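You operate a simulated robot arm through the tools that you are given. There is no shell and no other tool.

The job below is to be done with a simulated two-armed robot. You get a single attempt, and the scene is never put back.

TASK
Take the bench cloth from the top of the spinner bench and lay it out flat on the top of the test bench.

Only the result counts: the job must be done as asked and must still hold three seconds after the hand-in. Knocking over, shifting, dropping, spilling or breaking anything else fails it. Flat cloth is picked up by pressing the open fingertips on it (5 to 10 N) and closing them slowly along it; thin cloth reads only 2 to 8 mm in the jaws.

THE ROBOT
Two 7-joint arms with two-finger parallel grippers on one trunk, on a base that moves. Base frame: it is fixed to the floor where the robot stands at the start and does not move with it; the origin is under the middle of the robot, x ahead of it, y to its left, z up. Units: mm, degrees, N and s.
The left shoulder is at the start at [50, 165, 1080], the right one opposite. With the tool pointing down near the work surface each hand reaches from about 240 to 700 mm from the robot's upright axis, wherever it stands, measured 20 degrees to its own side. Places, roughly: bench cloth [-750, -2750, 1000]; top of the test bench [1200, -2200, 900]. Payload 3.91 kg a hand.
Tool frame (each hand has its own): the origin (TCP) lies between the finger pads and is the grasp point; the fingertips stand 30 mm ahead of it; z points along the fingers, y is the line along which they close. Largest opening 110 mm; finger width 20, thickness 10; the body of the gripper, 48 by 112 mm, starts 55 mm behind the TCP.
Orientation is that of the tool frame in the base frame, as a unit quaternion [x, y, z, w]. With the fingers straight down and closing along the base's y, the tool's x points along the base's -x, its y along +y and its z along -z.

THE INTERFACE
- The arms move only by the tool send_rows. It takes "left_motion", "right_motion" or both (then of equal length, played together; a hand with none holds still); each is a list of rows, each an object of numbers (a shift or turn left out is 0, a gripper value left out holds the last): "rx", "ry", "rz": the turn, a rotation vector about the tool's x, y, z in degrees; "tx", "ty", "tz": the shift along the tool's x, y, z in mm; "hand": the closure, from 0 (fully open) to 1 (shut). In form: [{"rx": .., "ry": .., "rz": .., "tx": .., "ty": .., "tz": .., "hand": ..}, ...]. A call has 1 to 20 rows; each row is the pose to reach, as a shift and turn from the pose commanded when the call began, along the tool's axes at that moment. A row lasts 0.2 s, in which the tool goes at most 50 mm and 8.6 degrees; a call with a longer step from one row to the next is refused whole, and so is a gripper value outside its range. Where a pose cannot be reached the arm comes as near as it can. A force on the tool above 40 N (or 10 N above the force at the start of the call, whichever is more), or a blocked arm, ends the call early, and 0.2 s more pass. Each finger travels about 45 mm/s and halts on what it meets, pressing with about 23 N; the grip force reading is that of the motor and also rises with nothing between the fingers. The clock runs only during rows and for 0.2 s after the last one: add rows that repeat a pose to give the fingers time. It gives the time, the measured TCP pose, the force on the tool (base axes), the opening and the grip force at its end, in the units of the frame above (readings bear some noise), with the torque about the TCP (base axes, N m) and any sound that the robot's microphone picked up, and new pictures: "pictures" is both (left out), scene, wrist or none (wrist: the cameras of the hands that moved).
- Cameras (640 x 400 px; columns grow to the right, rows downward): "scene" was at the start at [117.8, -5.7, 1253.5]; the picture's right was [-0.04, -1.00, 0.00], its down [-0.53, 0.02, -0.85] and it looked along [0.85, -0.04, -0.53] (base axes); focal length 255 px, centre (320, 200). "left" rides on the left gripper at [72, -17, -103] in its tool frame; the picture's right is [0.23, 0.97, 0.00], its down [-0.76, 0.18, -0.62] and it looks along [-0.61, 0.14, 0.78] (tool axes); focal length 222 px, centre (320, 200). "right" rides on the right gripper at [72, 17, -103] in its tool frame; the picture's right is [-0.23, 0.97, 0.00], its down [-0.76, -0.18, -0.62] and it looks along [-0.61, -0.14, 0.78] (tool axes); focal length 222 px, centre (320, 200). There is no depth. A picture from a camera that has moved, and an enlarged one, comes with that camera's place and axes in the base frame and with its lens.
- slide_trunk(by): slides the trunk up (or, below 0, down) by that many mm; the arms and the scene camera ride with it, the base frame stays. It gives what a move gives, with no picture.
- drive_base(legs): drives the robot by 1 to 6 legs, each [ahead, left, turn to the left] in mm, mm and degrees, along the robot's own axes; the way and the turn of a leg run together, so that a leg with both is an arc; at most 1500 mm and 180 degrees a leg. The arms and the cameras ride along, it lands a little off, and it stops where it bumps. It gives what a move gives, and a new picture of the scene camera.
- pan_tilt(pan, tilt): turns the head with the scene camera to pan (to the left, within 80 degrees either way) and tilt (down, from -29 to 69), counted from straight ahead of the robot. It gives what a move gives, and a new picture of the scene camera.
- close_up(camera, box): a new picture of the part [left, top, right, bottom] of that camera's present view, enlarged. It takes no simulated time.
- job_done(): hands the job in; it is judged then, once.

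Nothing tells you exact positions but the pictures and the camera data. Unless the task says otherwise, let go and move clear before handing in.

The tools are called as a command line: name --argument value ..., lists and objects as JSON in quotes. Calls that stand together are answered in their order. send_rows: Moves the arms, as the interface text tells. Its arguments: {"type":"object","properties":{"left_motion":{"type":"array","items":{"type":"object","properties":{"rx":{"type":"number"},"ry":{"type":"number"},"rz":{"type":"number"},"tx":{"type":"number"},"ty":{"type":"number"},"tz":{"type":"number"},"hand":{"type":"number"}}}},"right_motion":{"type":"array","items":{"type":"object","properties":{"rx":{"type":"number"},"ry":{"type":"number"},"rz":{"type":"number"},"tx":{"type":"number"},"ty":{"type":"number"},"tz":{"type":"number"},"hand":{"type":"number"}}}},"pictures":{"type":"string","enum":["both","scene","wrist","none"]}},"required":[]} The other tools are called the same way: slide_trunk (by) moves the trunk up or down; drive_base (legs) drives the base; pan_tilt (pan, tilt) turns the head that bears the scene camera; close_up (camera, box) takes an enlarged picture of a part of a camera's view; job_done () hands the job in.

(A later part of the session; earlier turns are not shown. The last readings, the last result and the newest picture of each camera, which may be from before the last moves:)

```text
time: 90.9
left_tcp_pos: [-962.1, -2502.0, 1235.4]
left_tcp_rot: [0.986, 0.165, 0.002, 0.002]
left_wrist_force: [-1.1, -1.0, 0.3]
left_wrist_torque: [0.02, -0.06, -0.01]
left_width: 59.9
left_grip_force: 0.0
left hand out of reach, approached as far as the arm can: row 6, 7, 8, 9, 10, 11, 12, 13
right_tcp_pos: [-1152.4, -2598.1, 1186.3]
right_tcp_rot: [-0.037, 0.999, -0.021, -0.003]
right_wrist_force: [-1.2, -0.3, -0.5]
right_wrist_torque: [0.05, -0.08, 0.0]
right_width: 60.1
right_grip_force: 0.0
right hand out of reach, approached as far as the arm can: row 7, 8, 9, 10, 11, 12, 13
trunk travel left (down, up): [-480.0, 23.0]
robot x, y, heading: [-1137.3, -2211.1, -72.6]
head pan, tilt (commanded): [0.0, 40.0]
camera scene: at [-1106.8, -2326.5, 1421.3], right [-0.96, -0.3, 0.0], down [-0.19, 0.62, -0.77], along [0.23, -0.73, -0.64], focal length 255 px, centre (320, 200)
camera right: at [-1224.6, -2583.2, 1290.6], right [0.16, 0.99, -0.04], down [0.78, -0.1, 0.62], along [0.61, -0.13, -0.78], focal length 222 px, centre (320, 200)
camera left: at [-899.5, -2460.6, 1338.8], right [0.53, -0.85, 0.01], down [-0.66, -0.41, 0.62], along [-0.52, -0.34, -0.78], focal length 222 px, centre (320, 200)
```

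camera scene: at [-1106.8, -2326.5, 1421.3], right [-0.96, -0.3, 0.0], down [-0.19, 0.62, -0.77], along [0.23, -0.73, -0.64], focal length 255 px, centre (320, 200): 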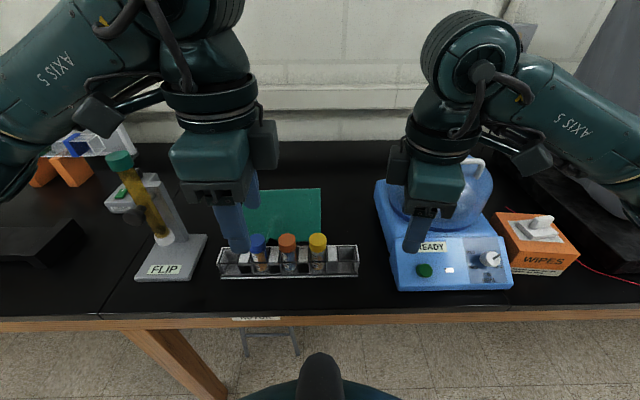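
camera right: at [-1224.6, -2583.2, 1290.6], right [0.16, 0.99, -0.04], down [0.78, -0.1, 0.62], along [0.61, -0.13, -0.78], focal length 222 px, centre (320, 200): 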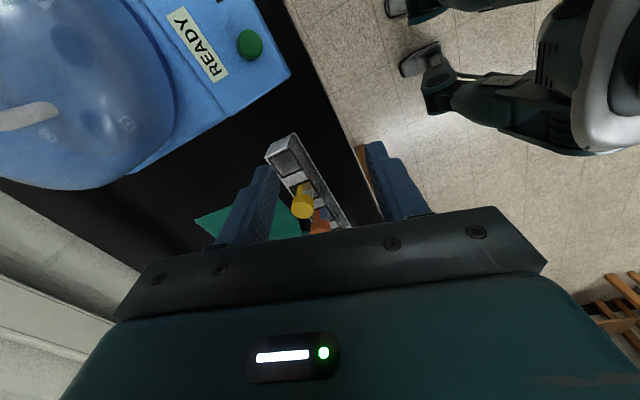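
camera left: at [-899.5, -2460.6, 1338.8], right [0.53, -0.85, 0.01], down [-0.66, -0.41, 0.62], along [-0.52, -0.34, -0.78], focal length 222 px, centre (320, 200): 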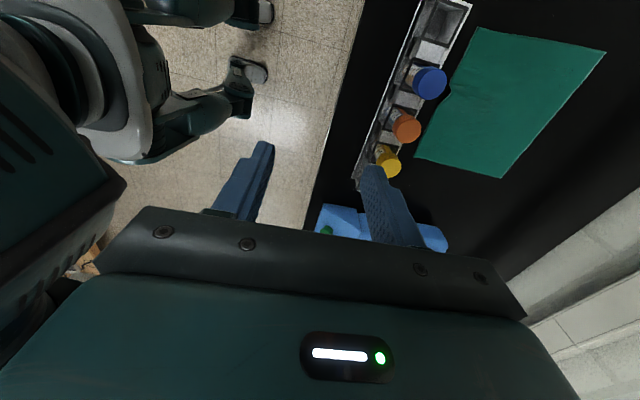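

Turning outward exceeds the wrists' range and drew the hands back (nothing was touched). I'll return both wrists to the earlier reversed orientation, keeping the hands well apart, and use a different grip: outer finger just off the cloth's side edge pushing it inward like a wall while the inner finger holds.

send_rows --left_motion '[{"rz": -8.5, "tx": 12, "tz": -10}, {"rz": -17, "tx": 25, "tz": -20}, {"rz": -25.5, "tx": 37, "tz": -30}, {"rz": -34, "tx": 50, "tz": -40}, {"rz": -42.5, "tx": 62, "tz": -40}, {"rz": -51, "tx": 75, "tz": -40}, {"rz": -59.5, "tx": 87, "tz": -40}, {"rz": -68, "tx": 100, "tz": -40}, {"rz": -76.5, "tx": 100, "tz": -40}, {"rz": -85, "tx": 100, "tz": -40}, {"rz": -93.5, "tx": 100, "tz": -40}, {"rz": -102, "tx": 100, "tz": -40}, {"rz": -110.5, "tx": 100, "tz": -40}, {"rz": -119, "tx": 100, "tz": -40}, {"rz": -127.5, "tx": 100, "tz": -40}, {"rz": -136, "tx": 100, "tz": -40}, {"rz": -144.5, "tx": 100, "tz": -40}, {"rz": -153, "tx": 100, "tz": -40}, {"rz": -161.5, "tx": 100, "tz": -40}, {"rz": -170, "tx": 100, "tz": -40}]' --right_motion '[{"rz": 8.5, "tx": 5, "tz": -12}, {"rz": 17, "tx": 10, "tz": -24}, {"rz": 25.5, "tx": 15, "tz": -36}, {"rz": 34, "tx": 20, "tz": -48}, {"rz": 42.5, "tx": 25, "tz": -60}, {"rz": 51, "tx": 30, "tz": -72}, {"rz": 59.5, "tx": 35, "tz": -84}, {"rz": 68, "tx": 40, "tz": -90}, {"rz": 76.5, "tx": 40, "tz": -90}, {"rz": 85, "tx": 40, "tz": -90}, {"rz": 93.5, "tx": 40, "tz": -90}, {"rz": 102, "tx": 40, "tz": -90}, {"rz": 110.5, "tx": 40, "tz": -90}, {"rz": 119, "tx": 40, "tz": -90}, {"rz": 127.5, "tx": 40, "tz": -90}, {"rz": 136, "tx": 40, "tz": -90}, {"rz": 144.5, "tx": 40, "tz": -90}, {"rz": 153, "tx": 40, "tz": -90}, {"rz": 161.5, "tx": 40, "tz": -90}, {"rz": 170, "tx": 40, "tz": -90}]' --pictures "scene"

```text
time: 95.1
left_tcp_pos: [-859.6, -2464.9, 1270.7]
left_tcp_rot: [-0.064, 0.998, 0.0, 0.0]
left_wrist_force: [-0.9, 0.3, 0.3]
left_wrist_torque: [0.03, 0.0, 0.0]
left_width: 60.1
left_grip_force: 0.1
right_tcp_pos: [-1190.4, -2594.8, 1282.0]
right_tcp_rot: [0.992, 0.121, -0.005, 0.021]
right_wrist_force: [-0.6, 0.1, -0.7]
right_wrist_torque: [0.0, 0.0, 0.0]
right_width: 60.2
right_grip_force: 0.1
trunk travel left (down, up): [-480.0, 23.0]
robot x, y, heading: [-1134.6, -2214.3, -72.5]
head pan, tilt (commanded): [0.0, 40.0]
camera scene: at [-1104.0, -2324.9, 1421.3], right [-0.96, -0.3, 0.0], down [-0.19, 0.61, -0.77], along [0.23, -0.73, -0.64], focal length 255 px, centre (320, 200)
```

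scene: 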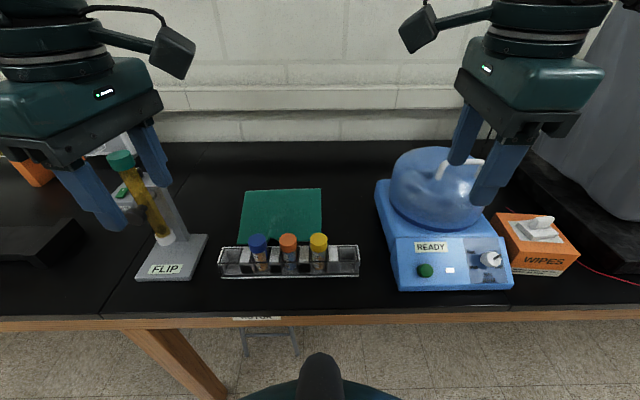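

Both wrists are coming back. I'll finish the left rotation and straighten the small tilt left in the right hand.

send_rows --left_motion '[{"rz": -8.4}, {"rz": -16.8}, {"rz": -25.2}, {"rz": -33.6}, {"rz": -42}, {"rz": -50.4}, {"rz": -58.8}, {"rz": -67.2}, {"rz": -75.6}, {"rz": -84}, {"rz": -92.4}, {"rz": -99.7}, {"rz": -99.7}]' --right_motion '[{"rx": 2.32, "ry": 0.87}, {"rx": 2.32, "ry": 0.87}, {"rx": 2.32, "ry": 0.87}, {"rx": 2.32, "ry": 0.87}, {"rx": 2.32, "ry": 0.87}, {"rx": 2.32, "ry": 0.87}, {"rx": 2.32, "ry": 0.87}, {"rx": 2.32, "ry": 0.87}, {"rx": 2.32, "ry": 0.87}, {"rx": 2.32, "ry": 0.87}, {"rx": 2.32, "ry": 0.87}, {"rx": 2.32, "ry": 0.87}, {"rx": 2.32, "ry": 0.87}]' --pictures "none"

send_rows --right_motion '[{"rz": 8.4}, {"rz": 16.8}, {"rz": 25.2}, {"rz": 33.6}, {"rz": 42}, {"rz": 50.4}, {"rz": 58.8}, {"rz": 67.2}, {"rz": 75.6}, {"rz": 84}, {"rz": 86.9}, {"rz": 86.9}]' --pictures "scene"

```text
time: 97.9
left_tcp_pos: [-860.6, -2464.8, 1271.4]
left_tcp_rot: [0.804, -0.594, 0.0, 0.0]
left_wrist_force: [-0.3, 0.0, -0.1]
left_wrist_torque: [0.0, -0.01, 0.03]
left_width: 60.1
left_grip_force: 0.0
right_tcp_pos: [-1191.1, -2594.1, 1281.9]
right_tcp_rot: [0.992, 0.124, -0.001, 0.0]
right_wrist_force: [0.3, -0.8, 0.6]
right_wrist_torque: [-0.02, 0.03, 0.01]
right_width: 59.9
right_grip_force: 0.0
trunk travel left (down, up): [-480.0, 23.0]
robot x, y, heading: [-1136.1, -2213.6, -72.7]
head pan, tilt (commanded): [0.0, 40.0]
```

```text
time: 100.5
left_tcp_pos: [-860.4, -2465.6, 1270.1]
left_tcp_rot: [0.804, -0.595, 0.001, 0.0]
left_wrist_force: [0.6, 0.2, 0.2]
left_wrist_torque: [-0.01, 0.0, 0.01]
left_width: 60.2
left_grip_force: 0.0
right_tcp_pos: [-1191.0, -2596.3, 1281.1]
right_tcp_rot: [0.805, -0.593, -0.001, 0.001]
right_wrist_force: [0.3, -0.5, 0.4]
right_wrist_torque: [-0.01, 0.01, -0.01]
right_width: 59.9
right_grip_force: 0.1
trunk travel left (down, up): [-480.0, 23.0]
robot x, y, heading: [-1136.4, -2213.0, -72.7]
head pan, tilt (commanded): [0.0, 40.0]
camera scene: at [-1104.0, -2324.9, 1421.3], right [-0.96, -0.3, 0.0], down [-0.19, 0.61, -0.77], along [0.23, -0.73, -0.64], focal length 255 px, centre (320, 200)
```

scene: 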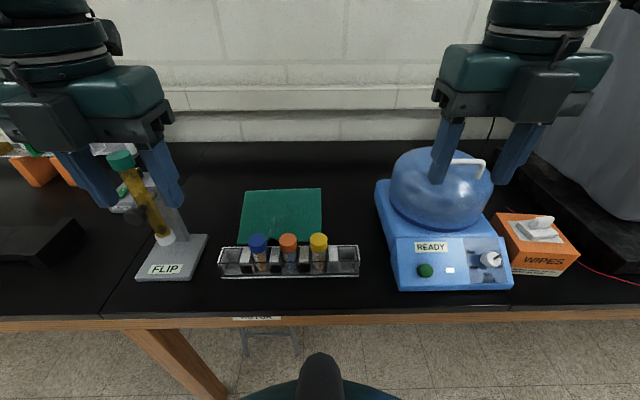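

Both wrists are straight again. I'll bring only the left hand over the front-left corner, jaws at 40 mm, with the outer finger just outside the left edge.

send_rows --left_motion '[{"tx": 40, "ty": -1, "hand": 0.636}, {"tx": 80, "ty": -2}, {"tx": 120, "ty": -3}, {"tx": 160, "ty": -4}, {"tx": 200, "ty": -4.6}, {"tx": 229, "ty": -4.6}, {"tx": 229, "ty": -4.6, "tz": 40}, {"tx": 229, "ty": -4.6, "tz": 80}, {"tx": 229, "ty": -4.6, "tz": 120}, {"tx": 229, "ty": -4.6, "tz": 160}, {"tx": 229, "ty": -4.6, "tz": 200}, {"tx": 229, "ty": -4.6, "tz": 240}, {"tx": 229, "ty": -4.6, "tz": 270}, {"tx": 229, "ty": -4.6, "tz": 290}, {"tx": 229, "ty": -4.6, "tz": 303}, {"tx": 229, "ty": -4.6, "tz": 303}]' --pictures "both"

close_up --camera "left" --box '[200, 60, 440, 220]'

```text
time: 103.9
left_tcp_pos: [-790.6, -2684.1, 968.8]
left_tcp_rot: [0.803, -0.595, -0.001, 0.0]
left_wrist_force: [-0.4, 0.5, -0.5]
left_wrist_torque: [0.0, 0.0, -0.04]
left_width: 40.2
left_grip_force: 0.1
right_tcp_pos: [-1190.1, -2595.2, 1281.4]
right_tcp_rot: [0.806, -0.592, -0.001, 0.0]
right_wrist_force: [0.2, -0.2, 0.9]
right_wrist_torque: [-0.05, 0.0, 0.01]
right_width: 60.0
right_grip_force: 0.1
trunk travel left (down, up): [-480.0, 23.0]
robot x, y, heading: [-1136.7, -2210.0, -73.0]
head pan, tilt (commanded): [0.0, 40.0]
camera scene: at [-1104.0, -2324.8, 1421.3], right [-0.96, -0.3, 0.0], down [-0.19, 0.61, -0.77], along [0.23, -0.73, -0.64], focal length 255 px, centre (320, 200)
camera left: at [-752.4, -2748.2, 1073.1], right [-0.87, -0.5, 0.0], down [-0.39, 0.68, 0.62], along [-0.31, 0.54, -0.78], focal length 222 px, centre (320, 200)
```

scene: 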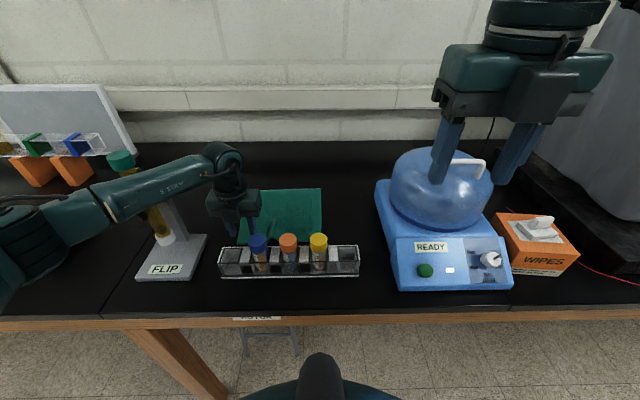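
left: 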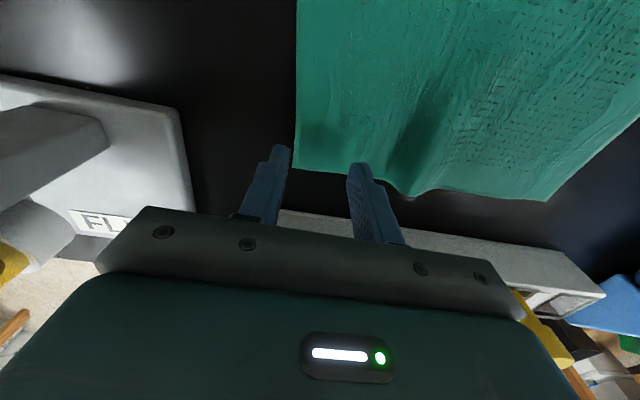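

```text
2.50 times, centred on (320, 140) of left
camera zoom: at [-752.4, -2748.2, 1073.1], right [-0.87, -0.5, 0.0], down [-0.39, 0.68, 0.62], along [-0.31, 0.54, -0.78], focal length 555 px, centre (320, 350)
```

zoom: 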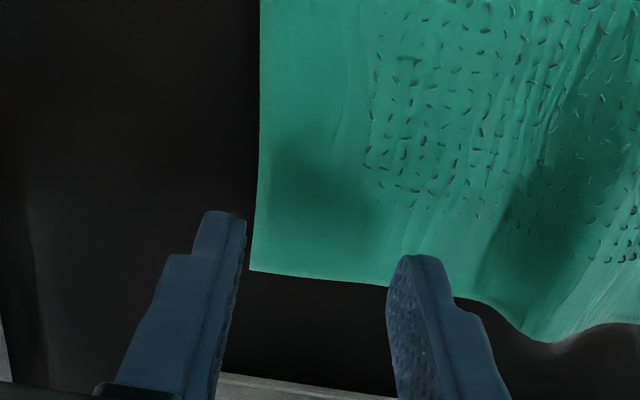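

The outer finger needs about 4 mm more clearance outside the left edge. I'll shift and lower to contact.

send_rows --left_motion '[{"ty": -4.5, "tz": 3}, {"ty": -4.5, "tz": 6}, {"ty": -4.5, "tz": 9}, {"ty": -4.5, "tz": 11}, {"ty": -4.5, "tz": 13}, {"ty": -4.5, "tz": 14.5}, {"ty": -4.5, "tz": 14.5}]' --pictures "wrist"

close_up --camera "left" --box '[200, 60, 440, 220]'

```text
time: 105.5
left_tcp_pos: [-784.5, -2680.2, 954.2]
left_tcp_rot: [0.804, -0.595, 0.001, 0.001]
left_wrist_force: [0.4, -0.3, 1.4]
left_wrist_torque: [0.0, 0.02, -0.02]
left_width: 39.9
left_grip_force: 0.0
right_tcp_pos: [-1191.0, -2593.8, 1281.9]
right_tcp_rot: [0.805, -0.593, -0.001, 0.001]
right_wrist_force: [0.4, 0.2, -0.1]
right_wrist_torque: [0.03, 0.03, -0.02]
right_width: 60.3
right_grip_force: 0.1
trunk travel left (down, up): [-480.0, 23.0]
robot x, y, heading: [-1140.3, -2216.2, -73.0]
head pan, tilt (commanded): [0.0, 40.0]
camera left: at [-747.3, -2745.7, 1058.3], right [-0.87, -0.5, 0.0], down [-0.39, 0.68, 0.62], along [-0.31, 0.54, -0.78], focal length 222 px, centre (320, 200)
```

left: 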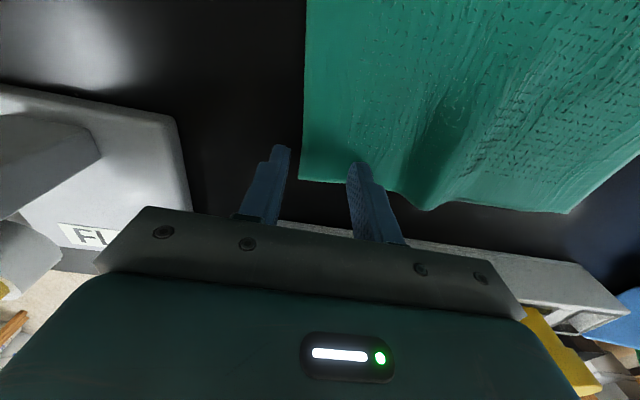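

```text
2.50 times, centred on (320, 140) of left
camera zoom: at [-747.3, -2745.7, 1058.3], right [-0.87, -0.5, 0.0], down [-0.39, 0.68, 0.62], along [-0.31, 0.54, -0.78], focal length 555 px, centre (320, 350)
```

zoom: 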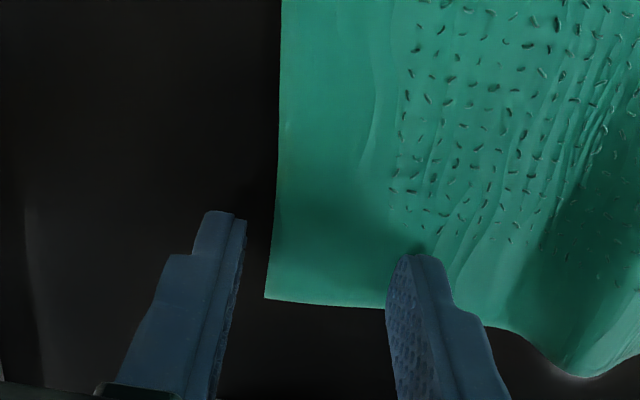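

Tips are just touching (1.4 N), with the outer finger about 6 mm outside the left edge and the inner one on the cloth. I'll press a bit more and close slowly, keeping the inner finger in place.

send_rows --left_motion '[{"tz": 0.8}, {"tz": 1.5}, {"tz": 1.5, "ty": 1.2, "hand": 0.658}, {"tz": 1.5, "ty": 2.4, "hand": 0.68}, {"tz": 1.5, "ty": 3.6, "hand": 0.702}, {"tz": 1.5, "ty": 4.8, "hand": 0.724}, {"tz": 1.5, "ty": 6, "hand": 0.746}, {"tz": 1.5, "ty": 7.2, "hand": 0.768}, {"tz": 1.5, "ty": 8.4, "hand": 0.79}, {"tz": 1.5, "ty": 9.6, "hand": 0.812}, {"tz": 1.5, "ty": 10.8, "hand": 0.834}, {"tz": 1.5, "ty": 12, "hand": 0.856}, {"tz": 1.5, "ty": 12, "hand": 0.856}]' --pictures "wrist"

close_up --camera "left" --box '[200, 60, 440, 220]'

```text
time: 108.3
left_tcp_pos: [-796.1, -2685.0, 953.2]
left_tcp_rot: [0.804, -0.595, 0.0, 0.0]
left_wrist_force: [0.1, 2.1, 8.3]
left_wrist_torque: [0.02, 0.04, -0.02]
left_width: 15.8
left_grip_force: 0.0
right_tcp_pos: [-1190.4, -2592.8, 1282.4]
right_tcp_rot: [0.805, -0.593, 0.0, 0.001]
right_wrist_force: [0.6, 0.2, 0.8]
right_wrist_torque: [0.01, -0.02, -0.01]
right_width: 60.0
right_grip_force: 0.0
trunk travel left (down, up): [-480.0, 23.0]
robot x, y, heading: [-1137.7, -2210.1, -72.8]
head pan, tilt (commanded): [0.0, 40.0]
camera left: at [-758.5, -2749.3, 1057.5], right [-0.87, -0.5, 0.0], down [-0.39, 0.68, 0.62], along [-0.31, 0.54, -0.78], focal length 222 px, centre (320, 200)
```

left: 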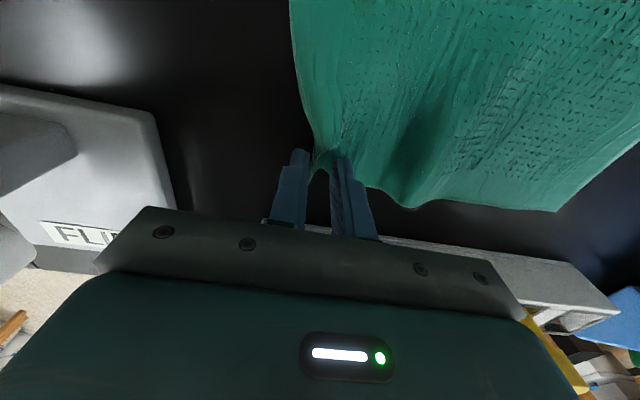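

```text
2.50 times, centred on (320, 140) of left
camera zoom: at [-758.5, -2749.3, 1057.5], right [-0.87, -0.5, 0.0], down [-0.39, 0.68, 0.62], along [-0.31, 0.54, -0.78], focal length 555 px, centre (320, 350)
```

zoom: 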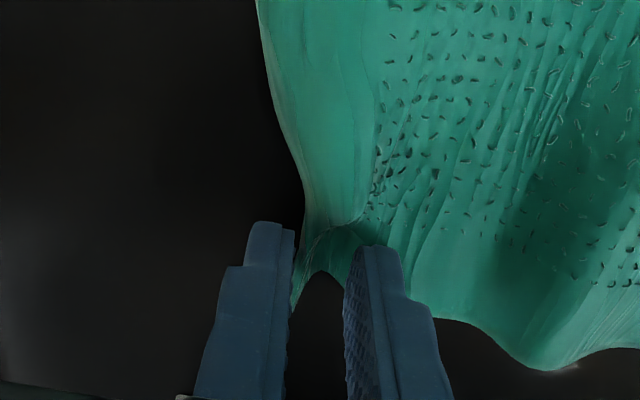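

The wall-push works: the cloth corner is arching up between the fingers. Continue closing.

send_rows --left_motion '[{"ty": 1.2, "hand": 0.878}, {"ty": 2.4, "hand": 0.9}, {"ty": 3.6, "hand": 0.922}, {"ty": 4.8, "hand": 0.944}, {"ty": 6, "hand": 0.966}, {"ty": 6.5, "hand": 0.985}, {"ty": 6.5, "hand": 1.0}, {"ty": 6.5, "hand": 1.0}, {"ty": 6.5, "hand": 1.0}, {"ty": 6.5, "hand": 1.0}]' --pictures "wrist"

close_up --camera "left" --box '[200, 60, 440, 220]'

```text
time: 110.5
left_tcp_pos: [-803.4, -2686.8, 952.9]
left_tcp_rot: [0.804, -0.595, 0.0, 0.001]
left_wrist_force: [2.0, -1.7, 8.7]
left_wrist_torque: [-0.09, -0.05, 0.0]
left_width: 4.2
left_grip_force: 23.4
right_tcp_pos: [-1190.4, -2594.3, 1282.2]
right_tcp_rot: [0.805, -0.593, -0.001, 0.0]
right_wrist_force: [-0.3, -0.8, -0.5]
right_wrist_torque: [0.0, 0.04, 0.0]
right_width: 60.0
right_grip_force: 0.0
trunk travel left (down, up): [-480.0, 23.0]
robot x, y, heading: [-1135.1, -2212.1, -73.0]
head pan, tilt (commanded): [0.0, 40.0]
camera left: at [-765.1, -2750.9, 1057.6], right [-0.87, -0.5, 0.0], down [-0.39, 0.68, 0.62], along [-0.31, 0.54, -0.78], focal length 222 px, centre (320, 200)
```

left: 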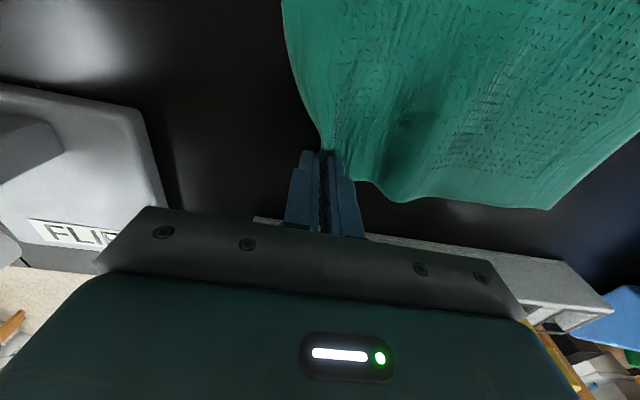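

```text
2.50 times, centred on (320, 140) of left
camera zoom: at [-765.1, -2750.9, 1057.6], right [-0.87, -0.5, 0.0], down [-0.39, 0.68, 0.62], along [-0.31, 0.54, -0.78], focal length 555 px, centre (320, 350)
```

zoom: 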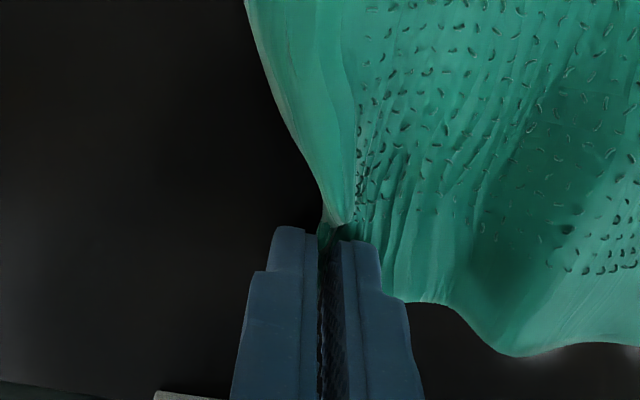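

The left hand holds the corner (4.2 mm, 23 N). Now I'll look at where the front-right corner is, and ease the left hand's press a little.

send_rows --left_motion '[{"tz": -1}, {"tz": -2.5}]' --pictures "scene"

close_up --camera "scene" --box '[200, 160, 380, 290]'

```text
time: 111.1
left_tcp_pos: [-802.8, -2686.8, 955.2]
left_tcp_rot: [0.803, -0.596, 0.0, 0.0]
left_wrist_force: [-0.4, 0.0, 2.2]
left_wrist_torque: [-0.03, 0.03, -0.05]
left_width: 4.1
left_grip_force: 23.6
right_tcp_pos: [-1190.7, -2593.9, 1282.4]
right_tcp_rot: [0.805, -0.593, 0.0, 0.001]
right_wrist_force: [-0.3, -0.3, -0.1]
right_wrist_torque: [0.01, 0.04, 0.01]
right_width: 60.0
right_grip_force: 0.1
trunk travel left (down, up): [-480.0, 23.0]
robot x, y, heading: [-1138.9, -2214.7, -72.6]
head pan, tilt (commanded): [0.0, 40.0]
camera scene: at [-1104.1, -2324.7, 1421.2], right [-0.96, -0.3, 0.0], down [-0.19, 0.61, -0.77], along [0.23, -0.73, -0.64], focal length 255 px, centre (320, 200)
```

scene: 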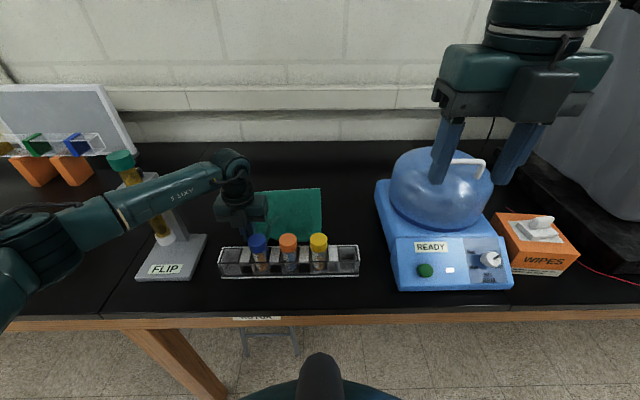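

```text
3.08 times, centred on (290, 225) of scene
camera zoom: at [-1104.1, -2324.7, 1421.2], right [-0.96, -0.3, 0.0], down [-0.19, 0.61, -0.77], along [0.23, -0.73, -0.64], focal length 784 px, centre (412, 123)
```

zoom: 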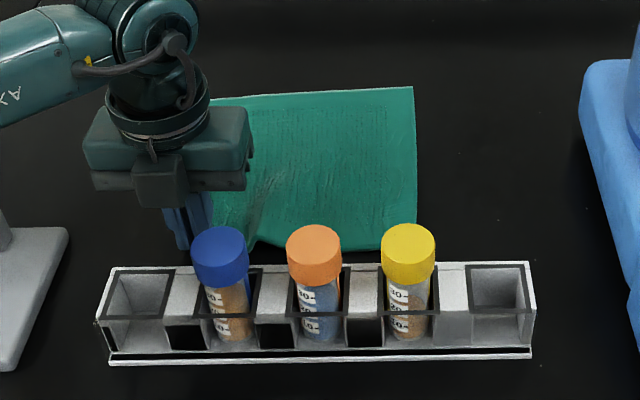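

The front-right corner is unchanged at about (202, 1738). I'll bring the right hand over it with 40 mm jaws, the outer finger just outside the right edge.

send_rows --right_motion '[{"tx": 35, "ty": -29, "hand": 0.636}, {"tx": 70, "ty": -58}, {"tx": 105, "ty": -87}, {"tx": 140, "ty": -116}, {"tx": 175, "ty": -145}, {"tx": 211, "ty": -173}, {"tx": 211, "ty": -173, "tz": 45}, {"tx": 211, "ty": -173, "tz": 90}, {"tx": 211, "ty": -173, "tz": 135}, {"tx": 211, "ty": -173, "tz": 180}, {"tx": 211, "ty": -173, "tz": 225}, {"tx": 211, "ty": -173, "tz": 265}, {"tx": 211, "ty": -173, "tz": 290}, {"tx": 211, "ty": -173, "tz": 305}, {"tx": 211, "ty": -173, "tz": 312}, {"tx": 211, "ty": -173, "tz": 312}]' --pictures "both"

close_up --camera "right" --box '[200, 60, 440, 220]'

```text
time: 114.5
left_tcp_pos: [-801.8, -2684.8, 954.5]
left_tcp_rot: [0.804, -0.594, 0.0, 0.001]
left_wrist_force: [0.3, -0.4, 1.8]
left_wrist_torque: [-0.05, 0.02, -0.08]
left_width: 4.2
left_grip_force: 22.4
right_tcp_pos: [-963.0, -2744.6, 969.7]
right_tcp_rot: [0.805, -0.593, -0.001, 0.001]
right_wrist_force: [-1.2, -0.8, -0.8]
right_wrist_torque: [0.04, 0.0, -0.03]
right_width: 40.1
right_grip_force: 0.0
trunk travel left (down, up): [-480.0, 23.0]
robot x, y, heading: [-1137.6, -2214.9, -72.7]
head pan, tilt (commanded): [0.0, 40.0]
camera scene: at [-1104.0, -2324.8, 1421.3], right [-0.96, -0.3, 0.0], down [-0.19, 0.61, -0.77], along [0.23, -0.73, -0.64], focal length 255 px, centre (320, 200)
camera right: at [-958.0, -2818.7, 1075.0], right [-1.0, -0.07, 0.0], down [-0.06, 0.78, 0.62], along [-0.05, 0.62, -0.78], focal length 222 px, centre (320, 200)
```

scene: 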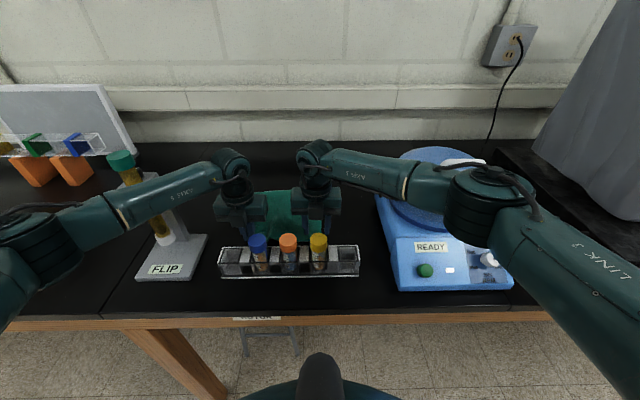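
right: 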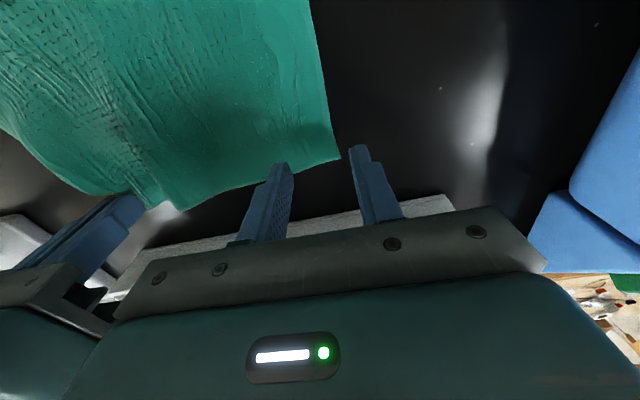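

```text
2.50 times, centred on (320, 140) of right
camera zoom: at [-958.0, -2818.7, 1075.0], right [-1.0, -0.07, 0.0], down [-0.06, 0.78, 0.62], along [-0.05, 0.62, -0.78], focal length 555 px, centre (320, 350)
```

zoom: 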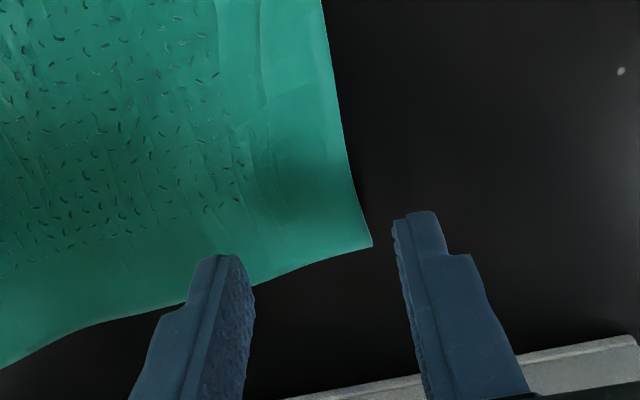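

The right jaw is well placed: outer finger about 6 mm outside the right edge. I'll nudge forward 4 mm and lower to contact.

send_rows --right_motion '[{"tx": 4, "tz": 4}, {"tx": 4, "tz": 8}, {"tx": 4, "tz": 11}, {"tx": 4, "tz": 13.5}, {"tx": 4, "tz": 15.5}, {"tx": 4, "tz": 15.5}]' --pictures "none"

```text
time: 115.9
left_tcp_pos: [-802.9, -2687.4, 954.5]
left_tcp_rot: [0.804, -0.594, 0.0, 0.0]
left_wrist_force: [-0.3, 0.4, 0.5]
left_wrist_torque: [-0.02, 0.03, -0.03]
left_width: 4.3
left_grip_force: 22.5
right_tcp_pos: [-961.7, -2748.0, 953.5]
right_tcp_rot: [0.806, -0.592, -0.001, 0.001]
right_wrist_force: [-0.6, 0.0, 1.8]
right_wrist_torque: [0.01, -0.04, 0.02]
right_width: 39.6
right_grip_force: 0.0
trunk travel left (down, up): [-480.0, 23.0]
robot x, y, heading: [-1135.2, -2213.5, -72.7]
head pan, tilt (commanded): [0.0, 40.0]
```

Contact at 1.8 N. Press slightly and close slowly, keeping the inner finger still.

send_rows --right_motion '[{"tz": 0.7}, {"tz": 1.4}, {"tz": 1.4, "ty": -1.2, "hand": 0.658}, {"tz": 1.4, "ty": -2.4, "hand": 0.68}, {"tz": 1.4, "ty": -3.6, "hand": 0.702}, {"tz": 1.4, "ty": -4.8, "hand": 0.724}, {"tz": 1.4, "ty": -6, "hand": 0.746}, {"tz": 1.4, "ty": -7.2, "hand": 0.768}, {"tz": 1.4, "ty": -8.4, "hand": 0.79}, {"tz": 1.4, "ty": -9.6, "hand": 0.812}, {"tz": 1.4, "ty": -10.8, "hand": 0.834}, {"tz": 1.4, "ty": -12, "hand": 0.856}, {"tz": 1.4, "ty": -12, "hand": 0.856}]' --pictures "wrist"

close_up --camera "right" --box '[200, 60, 440, 220]'

```text
time: 118.7
left_tcp_pos: [-803.8, -2686.2, 955.3]
left_tcp_rot: [0.804, -0.594, 0.001, 0.0]
left_wrist_force: [-0.8, 0.1, 0.1]
left_wrist_torque: [0.03, 0.03, -0.03]
left_width: 4.3
left_grip_force: 23.3
right_tcp_pos: [-950.2, -2744.4, 954.7]
right_tcp_rot: [0.805, -0.593, -0.001, 0.001]
right_wrist_force: [-2.2, -0.1, 8.0]
right_wrist_torque: [0.0, -0.06, 0.02]
right_width: 15.8
right_grip_force: 0.0
trunk travel left (down, up): [-480.0, 23.0]
robot x, y, heading: [-1139.4, -2213.6, -72.7]
head pan, tilt (commanded): [0.0, 40.0]
camera right: at [-944.7, -2818.5, 1058.9], right [-1.0, -0.07, 0.0], down [-0.06, 0.78, 0.62], along [-0.05, 0.62, -0.78], focal length 222 px, centre (320, 200)
```

right: 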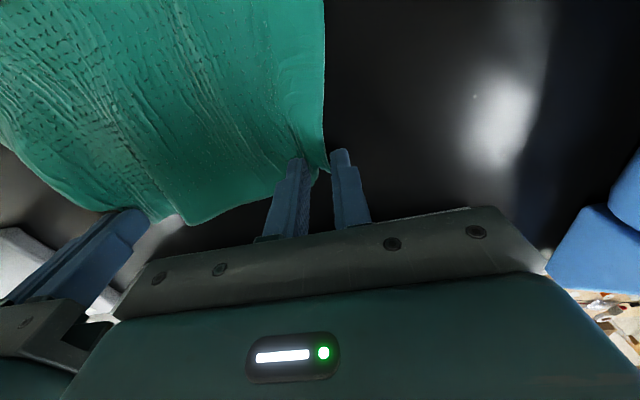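

```text
2.50 times, centred on (320, 140) of right
camera zoom: at [-944.7, -2818.5, 1058.9], right [-1.0, -0.07, 0.0], down [-0.06, 0.78, 0.62], along [-0.05, 0.62, -0.78], focal length 555 px, centre (320, 350)
```

zoom: 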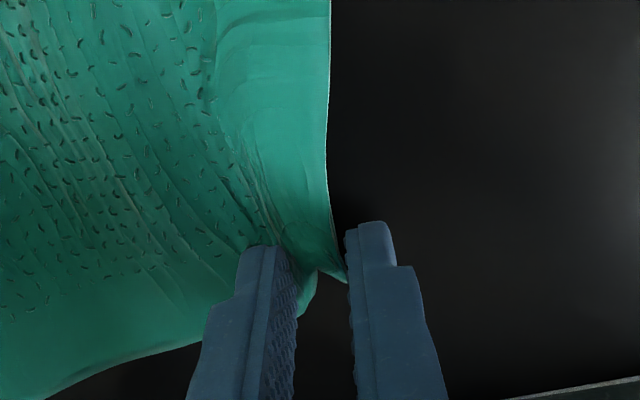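

The right corner is folding up between the fingers as well. Continue closing.

send_rows --right_motion '[{"ty": -1.2, "hand": 0.878}, {"ty": -2.4, "hand": 0.9}, {"ty": -3.6, "hand": 0.922}, {"ty": -4.8, "hand": 0.944}, {"ty": -6, "hand": 0.966}, {"ty": -6.5, "hand": 0.985}, {"ty": -6.5, "hand": 1.0}, {"ty": -6.5, "hand": 1.0}, {"ty": -6.5, "hand": 1.0}, {"ty": -6.5, "hand": 1.0}]' --pictures "wrist"

close_up --camera "right" --box '[200, 60, 440, 220]'

```text
time: 120.9
left_tcp_pos: [-802.7, -2687.3, 953.6]
left_tcp_rot: [0.804, -0.595, 0.0, 0.0]
left_wrist_force: [0.3, -0.1, 0.5]
left_wrist_torque: [0.0, 0.01, -0.05]
left_width: 4.2
left_grip_force: 23.0
right_tcp_pos: [-944.7, -2742.2, 954.0]
right_tcp_rot: [0.805, -0.593, -0.001, 0.001]
right_wrist_force: [-0.3, -0.8, 8.3]
right_wrist_torque: [-0.03, -0.02, -0.03]
right_width: 4.5
right_grip_force: 23.1
trunk travel left (down, up): [-480.0, 23.0]
robot x, y, heading: [-1135.2, -2214.8, -72.7]
head pan, tilt (commanded): [0.0, 40.0]
camera right: at [-939.2, -2816.8, 1058.9], right [-1.0, -0.07, 0.0], down [-0.06, 0.78, 0.62], along [-0.05, 0.62, -0.78], focal length 222 px, centre (320, 200)
```

right: 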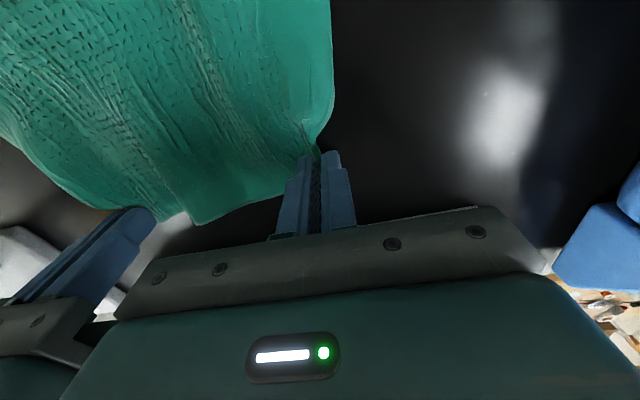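

```text
2.50 times, centred on (320, 140) of right
camera zoom: at [-939.2, -2816.8, 1058.9], right [-1.0, -0.07, 0.0], down [-0.06, 0.78, 0.62], along [-0.05, 0.62, -0.78], focal length 555 px, centre (320, 350)
```

zoom: 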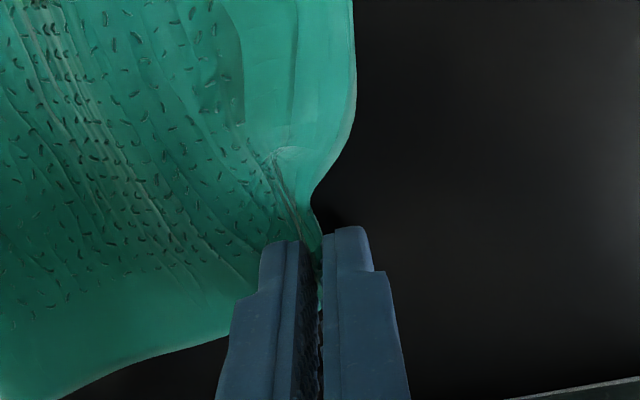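

Both corners are held (4.2 and 4.5 mm). Now I'll lift both hands together, slowly, and check the hold.

send_rows --left_motion '[{"tz": -5}, {"tz": -12}, {"tz": -20}, {"tz": -30}, {"tz": -40}, {"tz": -50}, {"tz": -60}, {"tz": -70}, {"tz": -80}, {"tz": -90}, {"tz": -100}]' --right_motion '[{"tz": -5}, {"tz": -12}, {"tz": -20}, {"tz": -30}, {"tz": -40}, {"tz": -50}, {"tz": -60}, {"tz": -70}, {"tz": -80}, {"tz": -90}, {"tz": -100}]' --pictures "both"

```text
time: 123.3
left_tcp_pos: [-802.8, -2686.5, 1056.0]
left_tcp_rot: [0.804, -0.595, -0.001, 0.001]
left_wrist_force: [-0.4, 0.3, -0.2]
left_wrist_torque: [0.03, 0.0, -0.06]
left_width: 4.4
left_grip_force: 22.8
right_tcp_pos: [-944.4, -2742.4, 1052.3]
right_tcp_rot: [0.805, -0.593, 0.0, 0.001]
right_wrist_force: [0.6, 0.2, 0.4]
right_wrist_torque: [-0.03, -0.01, 0.01]
right_width: 4.1
right_grip_force: 23.3
trunk travel left (down, up): [-480.0, 23.0]
robot x, y, heading: [-1137.1, -2211.8, -72.8]
head pan, tilt (commanded): [0.0, 40.0]
camera scene: at [-1104.0, -2324.8, 1421.3], right [-0.96, -0.3, 0.0], down [-0.19, 0.61, -0.77], along [0.23, -0.73, -0.64], focal length 255 px, centre (320, 200)
camera right: at [-938.9, -2817.0, 1158.4], right [-1.0, -0.07, 0.0], down [-0.06, 0.78, 0.62], along [-0.05, 0.62, -0.78], focal length 222 px, centre (320, 200)
camera left: at [-765.7, -2751.2, 1159.6], right [-0.87, -0.5, 0.0], down [-0.39, 0.68, 0.62], along [-0.31, 0.54, -0.78], focal length 222 px, centre (320, 200)
```

scene: 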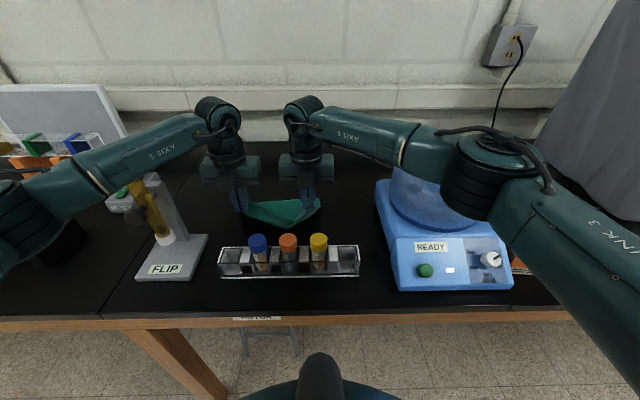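
right: 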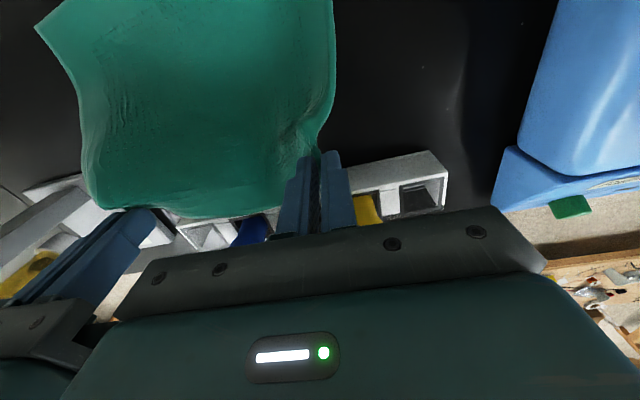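
left: 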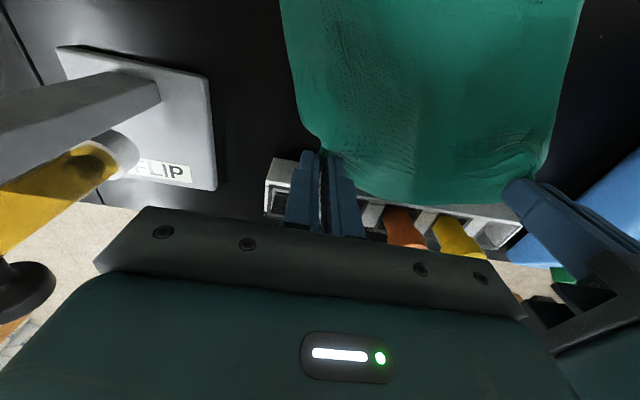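

Both corners hold well, with a little slack in the edge between the hands. I'll keep lifting and spread the hands about 12 mm to take up the slack.

send_rows --left_motion '[{"tz": -10, "ty": -2}, {"tz": -20, "ty": -4}, {"tz": -30, "ty": -6}, {"tz": -42, "ty": -6}, {"tz": -54, "ty": -6}, {"tz": -66, "ty": -6}, {"tz": -78, "ty": -6}, {"tz": -90, "ty": -6}, {"tz": -105, "ty": -6}, {"tz": -120, "ty": -6}, {"tz": -135, "ty": -6}, {"tz": -150, "ty": -6}]' --right_motion '[{"tz": -10, "ty": 2}, {"tz": -20, "ty": 4}, {"tz": -30, "ty": 6}, {"tz": -42, "ty": 6}, {"tz": -54, "ty": 6}, {"tz": -66, "ty": 6}, {"tz": -78, "ty": 6}, {"tz": -90, "ty": 6}, {"tz": -105, "ty": 6}, {"tz": -120, "ty": 6}, {"tz": -135, "ty": 6}, {"tz": -150, "ty": 6}]' --pictures "both"

```text
time: 125.9
left_tcp_pos: [-796.1, -2686.1, 1205.3]
left_tcp_rot: [0.804, -0.595, -0.001, 0.001]
left_wrist_force: [-1.4, 0.0, 0.9]
left_wrist_torque: [0.02, 0.04, -0.02]
left_width: 4.1
left_grip_force: 22.6
right_tcp_pos: [-950.9, -2746.1, 1201.6]
right_tcp_rot: [0.806, -0.592, -0.001, 0.0]
right_wrist_force: [0.1, 0.3, 0.4]
right_wrist_torque: [0.02, -0.01, 0.0]
right_width: 4.3
right_grip_force: 23.0
trunk travel left (down, up): [-480.0, 23.0]
robot x, y, heading: [-1136.1, -2212.8, -72.8]
head pan, tilt (commanded): [0.0, 40.0]
camera scene: at [-1104.1, -2324.7, 1421.3], right [-0.96, -0.3, 0.0], down [-0.19, 0.61, -0.77], along [0.23, -0.73, -0.64], focal length 255 px, centre (320, 200)
camera right: at [-944.9, -2818.8, 1308.3], right [-1.0, -0.07, 0.0], down [-0.06, 0.78, 0.62], along [-0.05, 0.62, -0.78], focal length 222 px, centre (320, 200)
camera left: at [-758.9, -2749.5, 1309.5], right [-0.87, -0.5, 0.0], down [-0.39, 0.68, 0.62], along [-0.31, 0.54, -0.78], focal length 222 px, centre (320, 200)
```

scene: 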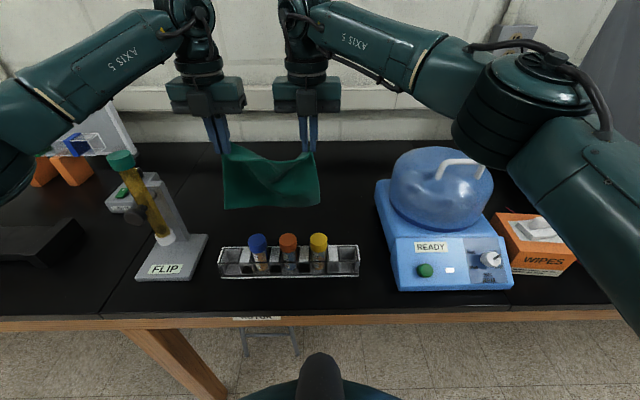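
right: 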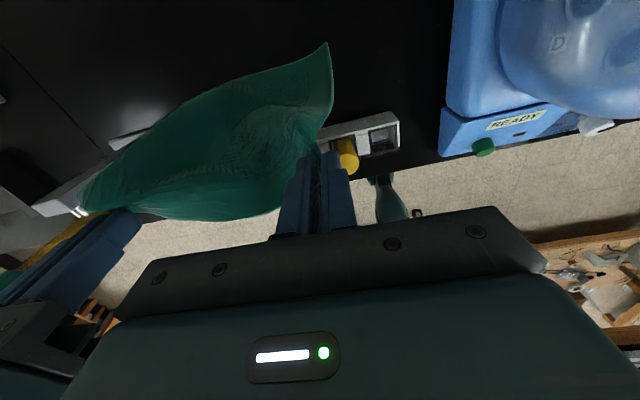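
left: 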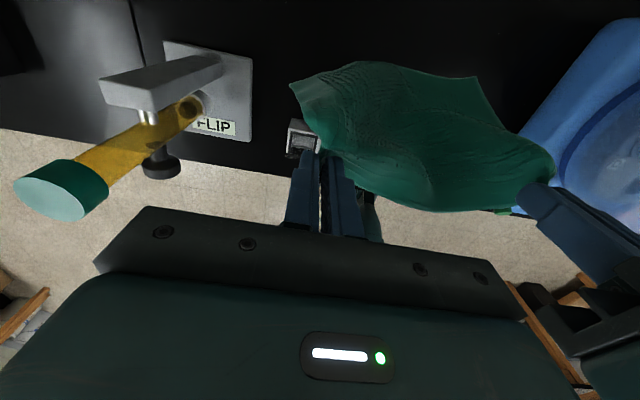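

The cloth hangs cleanly from both hands, clear of the rack. I'll lift another 110 mm and use the last of the trunk's travel, then back away.

send_rows --left_motion '[{"tz": -12, "ty": -1}, {"tz": -24, "ty": -2}, {"tz": -36, "ty": -3}, {"tz": -48, "ty": -4}, {"tz": -60, "ty": -4}, {"tz": -72, "ty": -4}, {"tz": -84, "ty": -4}, {"tz": -96, "ty": -4}, {"tz": -110, "ty": -4}]' --right_motion '[{"tz": -12, "ty": 1}, {"tz": -24, "ty": 2}, {"tz": -36, "ty": 3}, {"tz": -48, "ty": 4}, {"tz": -60, "ty": 4}, {"tz": -72, "ty": 4}, {"tz": -84, "ty": 4}, {"tz": -96, "ty": 4}, {"tz": -110, "ty": 4}]' --pictures "none"

slide_trunk --by 20

pan_tilt --pan 0 --tilt 30

```text
time: 127.9
left_tcp_pos: [-793.3, -2683.0, 1315.0]
left_tcp_rot: [0.803, -0.596, 0.0, 0.0]
left_wrist_force: [-0.2, -0.2, -0.2]
left_wrist_torque: [0.04, 0.04, -0.04]
left_width: 4.1
left_grip_force: 23.1
right_tcp_pos: [-957.8, -2740.5, 1309.6]
right_tcp_rot: [0.805, -0.593, 0.0, 0.0]
right_wrist_force: [0.3, 0.3, 0.1]
right_wrist_torque: [-0.02, 0.02, 0.03]
right_width: 4.3
right_grip_force: 23.1
right hand out of reach, approached as far as the arm can: row 9
trunk travel left (down, up): [-480.0, 23.0]
robot x, y, heading: [-1137.9, -2216.0, -72.8]
head pan, tilt (commanded): [0.0, 40.0]
```

```text
time: 128.6
left_tcp_pos: [-791.4, -2684.2, 1334.4]
left_tcp_rot: [0.803, -0.596, 0.0, -0.001]
left_wrist_force: [-0.4, -0.9, -0.9]
left_wrist_torque: [0.0, 0.01, -0.04]
left_width: 4.0
left_grip_force: 23.1
right_tcp_pos: [-957.3, -2741.8, 1330.4]
right_tcp_rot: [0.805, -0.593, 0.0, 0.001]
right_wrist_force: [-0.2, -1.4, -0.7]
right_wrist_torque: [0.0, 0.06, -0.02]
right_width: 4.0
right_grip_force: 22.3
trunk travel left (down, up): [-500.0, 3.0]
robot x, y, heading: [-1141.4, -2214.0, -72.7]
head pan, tilt (commanded): [0.0, 40.0]
```

```text
time: 129.3
left_tcp_pos: [-792.0, -2683.1, 1334.3]
left_tcp_rot: [0.804, -0.594, -0.001, 0.0]
left_wrist_force: [0.0, 0.6, -0.8]
left_wrist_torque: [0.02, 0.01, 0.01]
left_width: 4.1
left_grip_force: 22.9
right_tcp_pos: [-957.8, -2741.3, 1329.2]
right_tcp_rot: [0.805, -0.593, 0.0, 0.0]
right_wrist_force: [0.9, -0.6, 0.7]
right_wrist_torque: [0.0, 0.02, -0.03]
right_width: 4.3
right_grip_force: 22.6
trunk travel left (down, up): [-500.0, 3.0]
robot x, y, heading: [-1139.1, -2216.2, -73.0]
head pan, tilt (commanded): [0.0, 30.0]
camera scene: at [-1102.4, -2330.1, 1456.6], right [-0.96, -0.3, 0.0], down [-0.15, 0.48, -0.87], along [0.26, -0.83, -0.5], focal length 255 px, centre (320, 200)
```

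scene: 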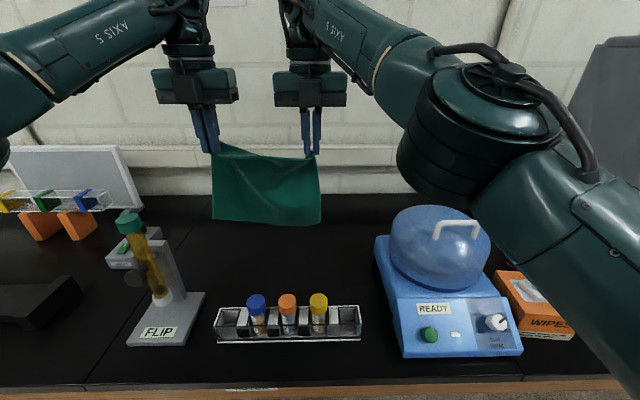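

The cloth hangs freely about 80 mm above the tube caps. I'll back straight away from the bench now, then look.

drive_base --legs '[[-230, 0, 0]]'

```text
time: 131.0
left_tcp_pos: [-860.5, -2464.7, 1335.1]
left_tcp_rot: [0.802, -0.597, 0.0, 0.001]
left_wrist_force: [0.5, -0.3, 0.1]
left_wrist_torque: [-0.03, 0.0, -0.02]
left_width: 4.5
left_grip_force: 23.8
right_tcp_pos: [-1027.1, -2521.5, 1330.8]
right_tcp_rot: [0.804, -0.594, -0.001, 0.001]
right_wrist_force: [0.2, 1.1, -0.6]
right_wrist_torque: [-0.02, 0.01, 0.01]
right_width: 4.2
right_grip_force: 22.9
trunk travel left (down, up): [-500.0, 3.0]
robot x, y, heading: [-1204.4, -1992.6, -72.9]
head pan, tilt (commanded): [0.0, 30.0]
camera scene: at [-1170.7, -2109.6, 1456.7], right [-0.96, -0.29, 0.0], down [-0.15, 0.48, -0.87], along [0.25, -0.83, -0.5], focal length 255 px, centre (320, 200)
```

scene: 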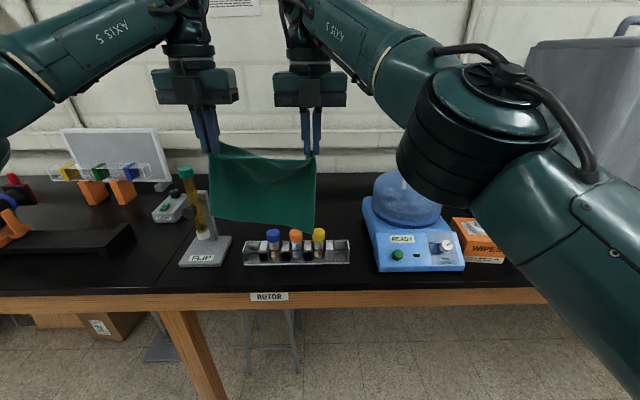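

Nothing was disturbed. Next I'll slide left along the bench, then back a bit more and continue left toward the test bench.

drive_base --legs '[[0, 450, 0], [-120, 0, 0]]'

pan_tilt --pan 55 --tilt 25

```text
time: 136.3
left_tcp_pos: [-466.3, -2214.9, 1335.3]
left_tcp_rot: [0.806, -0.593, 0.0, -0.001]
left_wrist_force: [-1.0, -0.2, -0.7]
left_wrist_torque: [-0.04, 0.0, 0.0]
left_width: 4.1
left_grip_force: 23.1
right_tcp_pos: [-631.4, -2273.8, 1329.3]
right_tcp_rot: [0.806, -0.591, 0.0, 0.001]
right_wrist_force: [0.9, -0.7, 0.3]
right_wrist_torque: [-0.01, -0.01, -0.03]
right_width: 4.3
right_grip_force: 22.7
trunk travel left (down, up): [-500.0, 3.0]
robot x, y, heading: [-816.3, -1746.5, -72.5]
head pan, tilt (commanded): [0.0, 30.0]
camera scene: at [-778.7, -1862.8, 1456.7], right [-0.95, -0.3, 0.0], down [-0.15, 0.48, -0.87], along [0.26, -0.83, -0.5], focal length 255 px, centre (320, 200)
```

scene: 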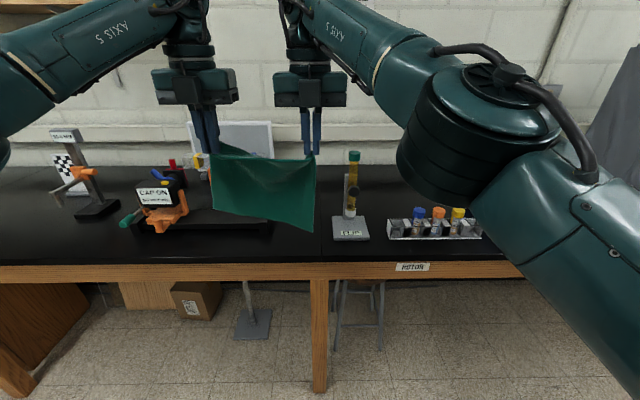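

```text
time: 137.6
left_tcp_pos: [-466.4, -2216.3, 1334.2]
left_tcp_rot: [0.805, -0.593, 0.0, 0.0]
left_wrist_force: [0.5, 0.4, -0.1]
left_wrist_torque: [-0.01, 0.04, -0.06]
left_width: 4.0
left_grip_force: 22.8
right_tcp_pos: [-631.7, -2274.0, 1329.8]
right_tcp_rot: [0.807, -0.59, 0.0, 0.001]
right_wrist_force: [-0.1, 1.7, -0.1]
right_wrist_torque: [-0.02, 0.04, 0.0]
right_width: 4.4
right_grip_force: 23.3
trunk travel left (down, up): [-500.0, 3.0]
robot x, y, heading: [-813.4, -1746.4, -72.5]
head pan, tilt (commanded): [55.0, 25.0]
camera scene: at [-717.9, -1804.8, 1464.6], right [-0.3, -0.95, 0.0], down [-0.4, 0.13, -0.91], along [0.86, -0.27, -0.42], focal length 255 px, centre (320, 200)
```

scene: 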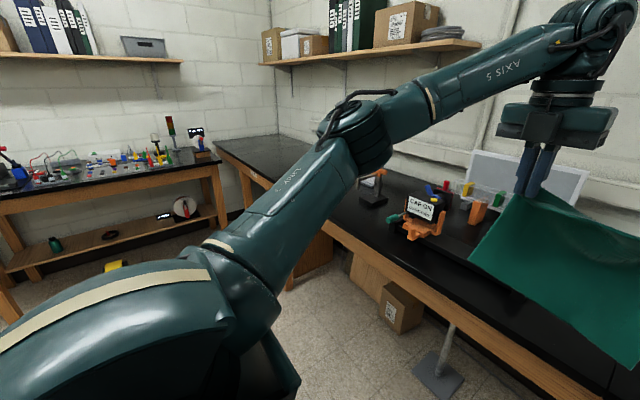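

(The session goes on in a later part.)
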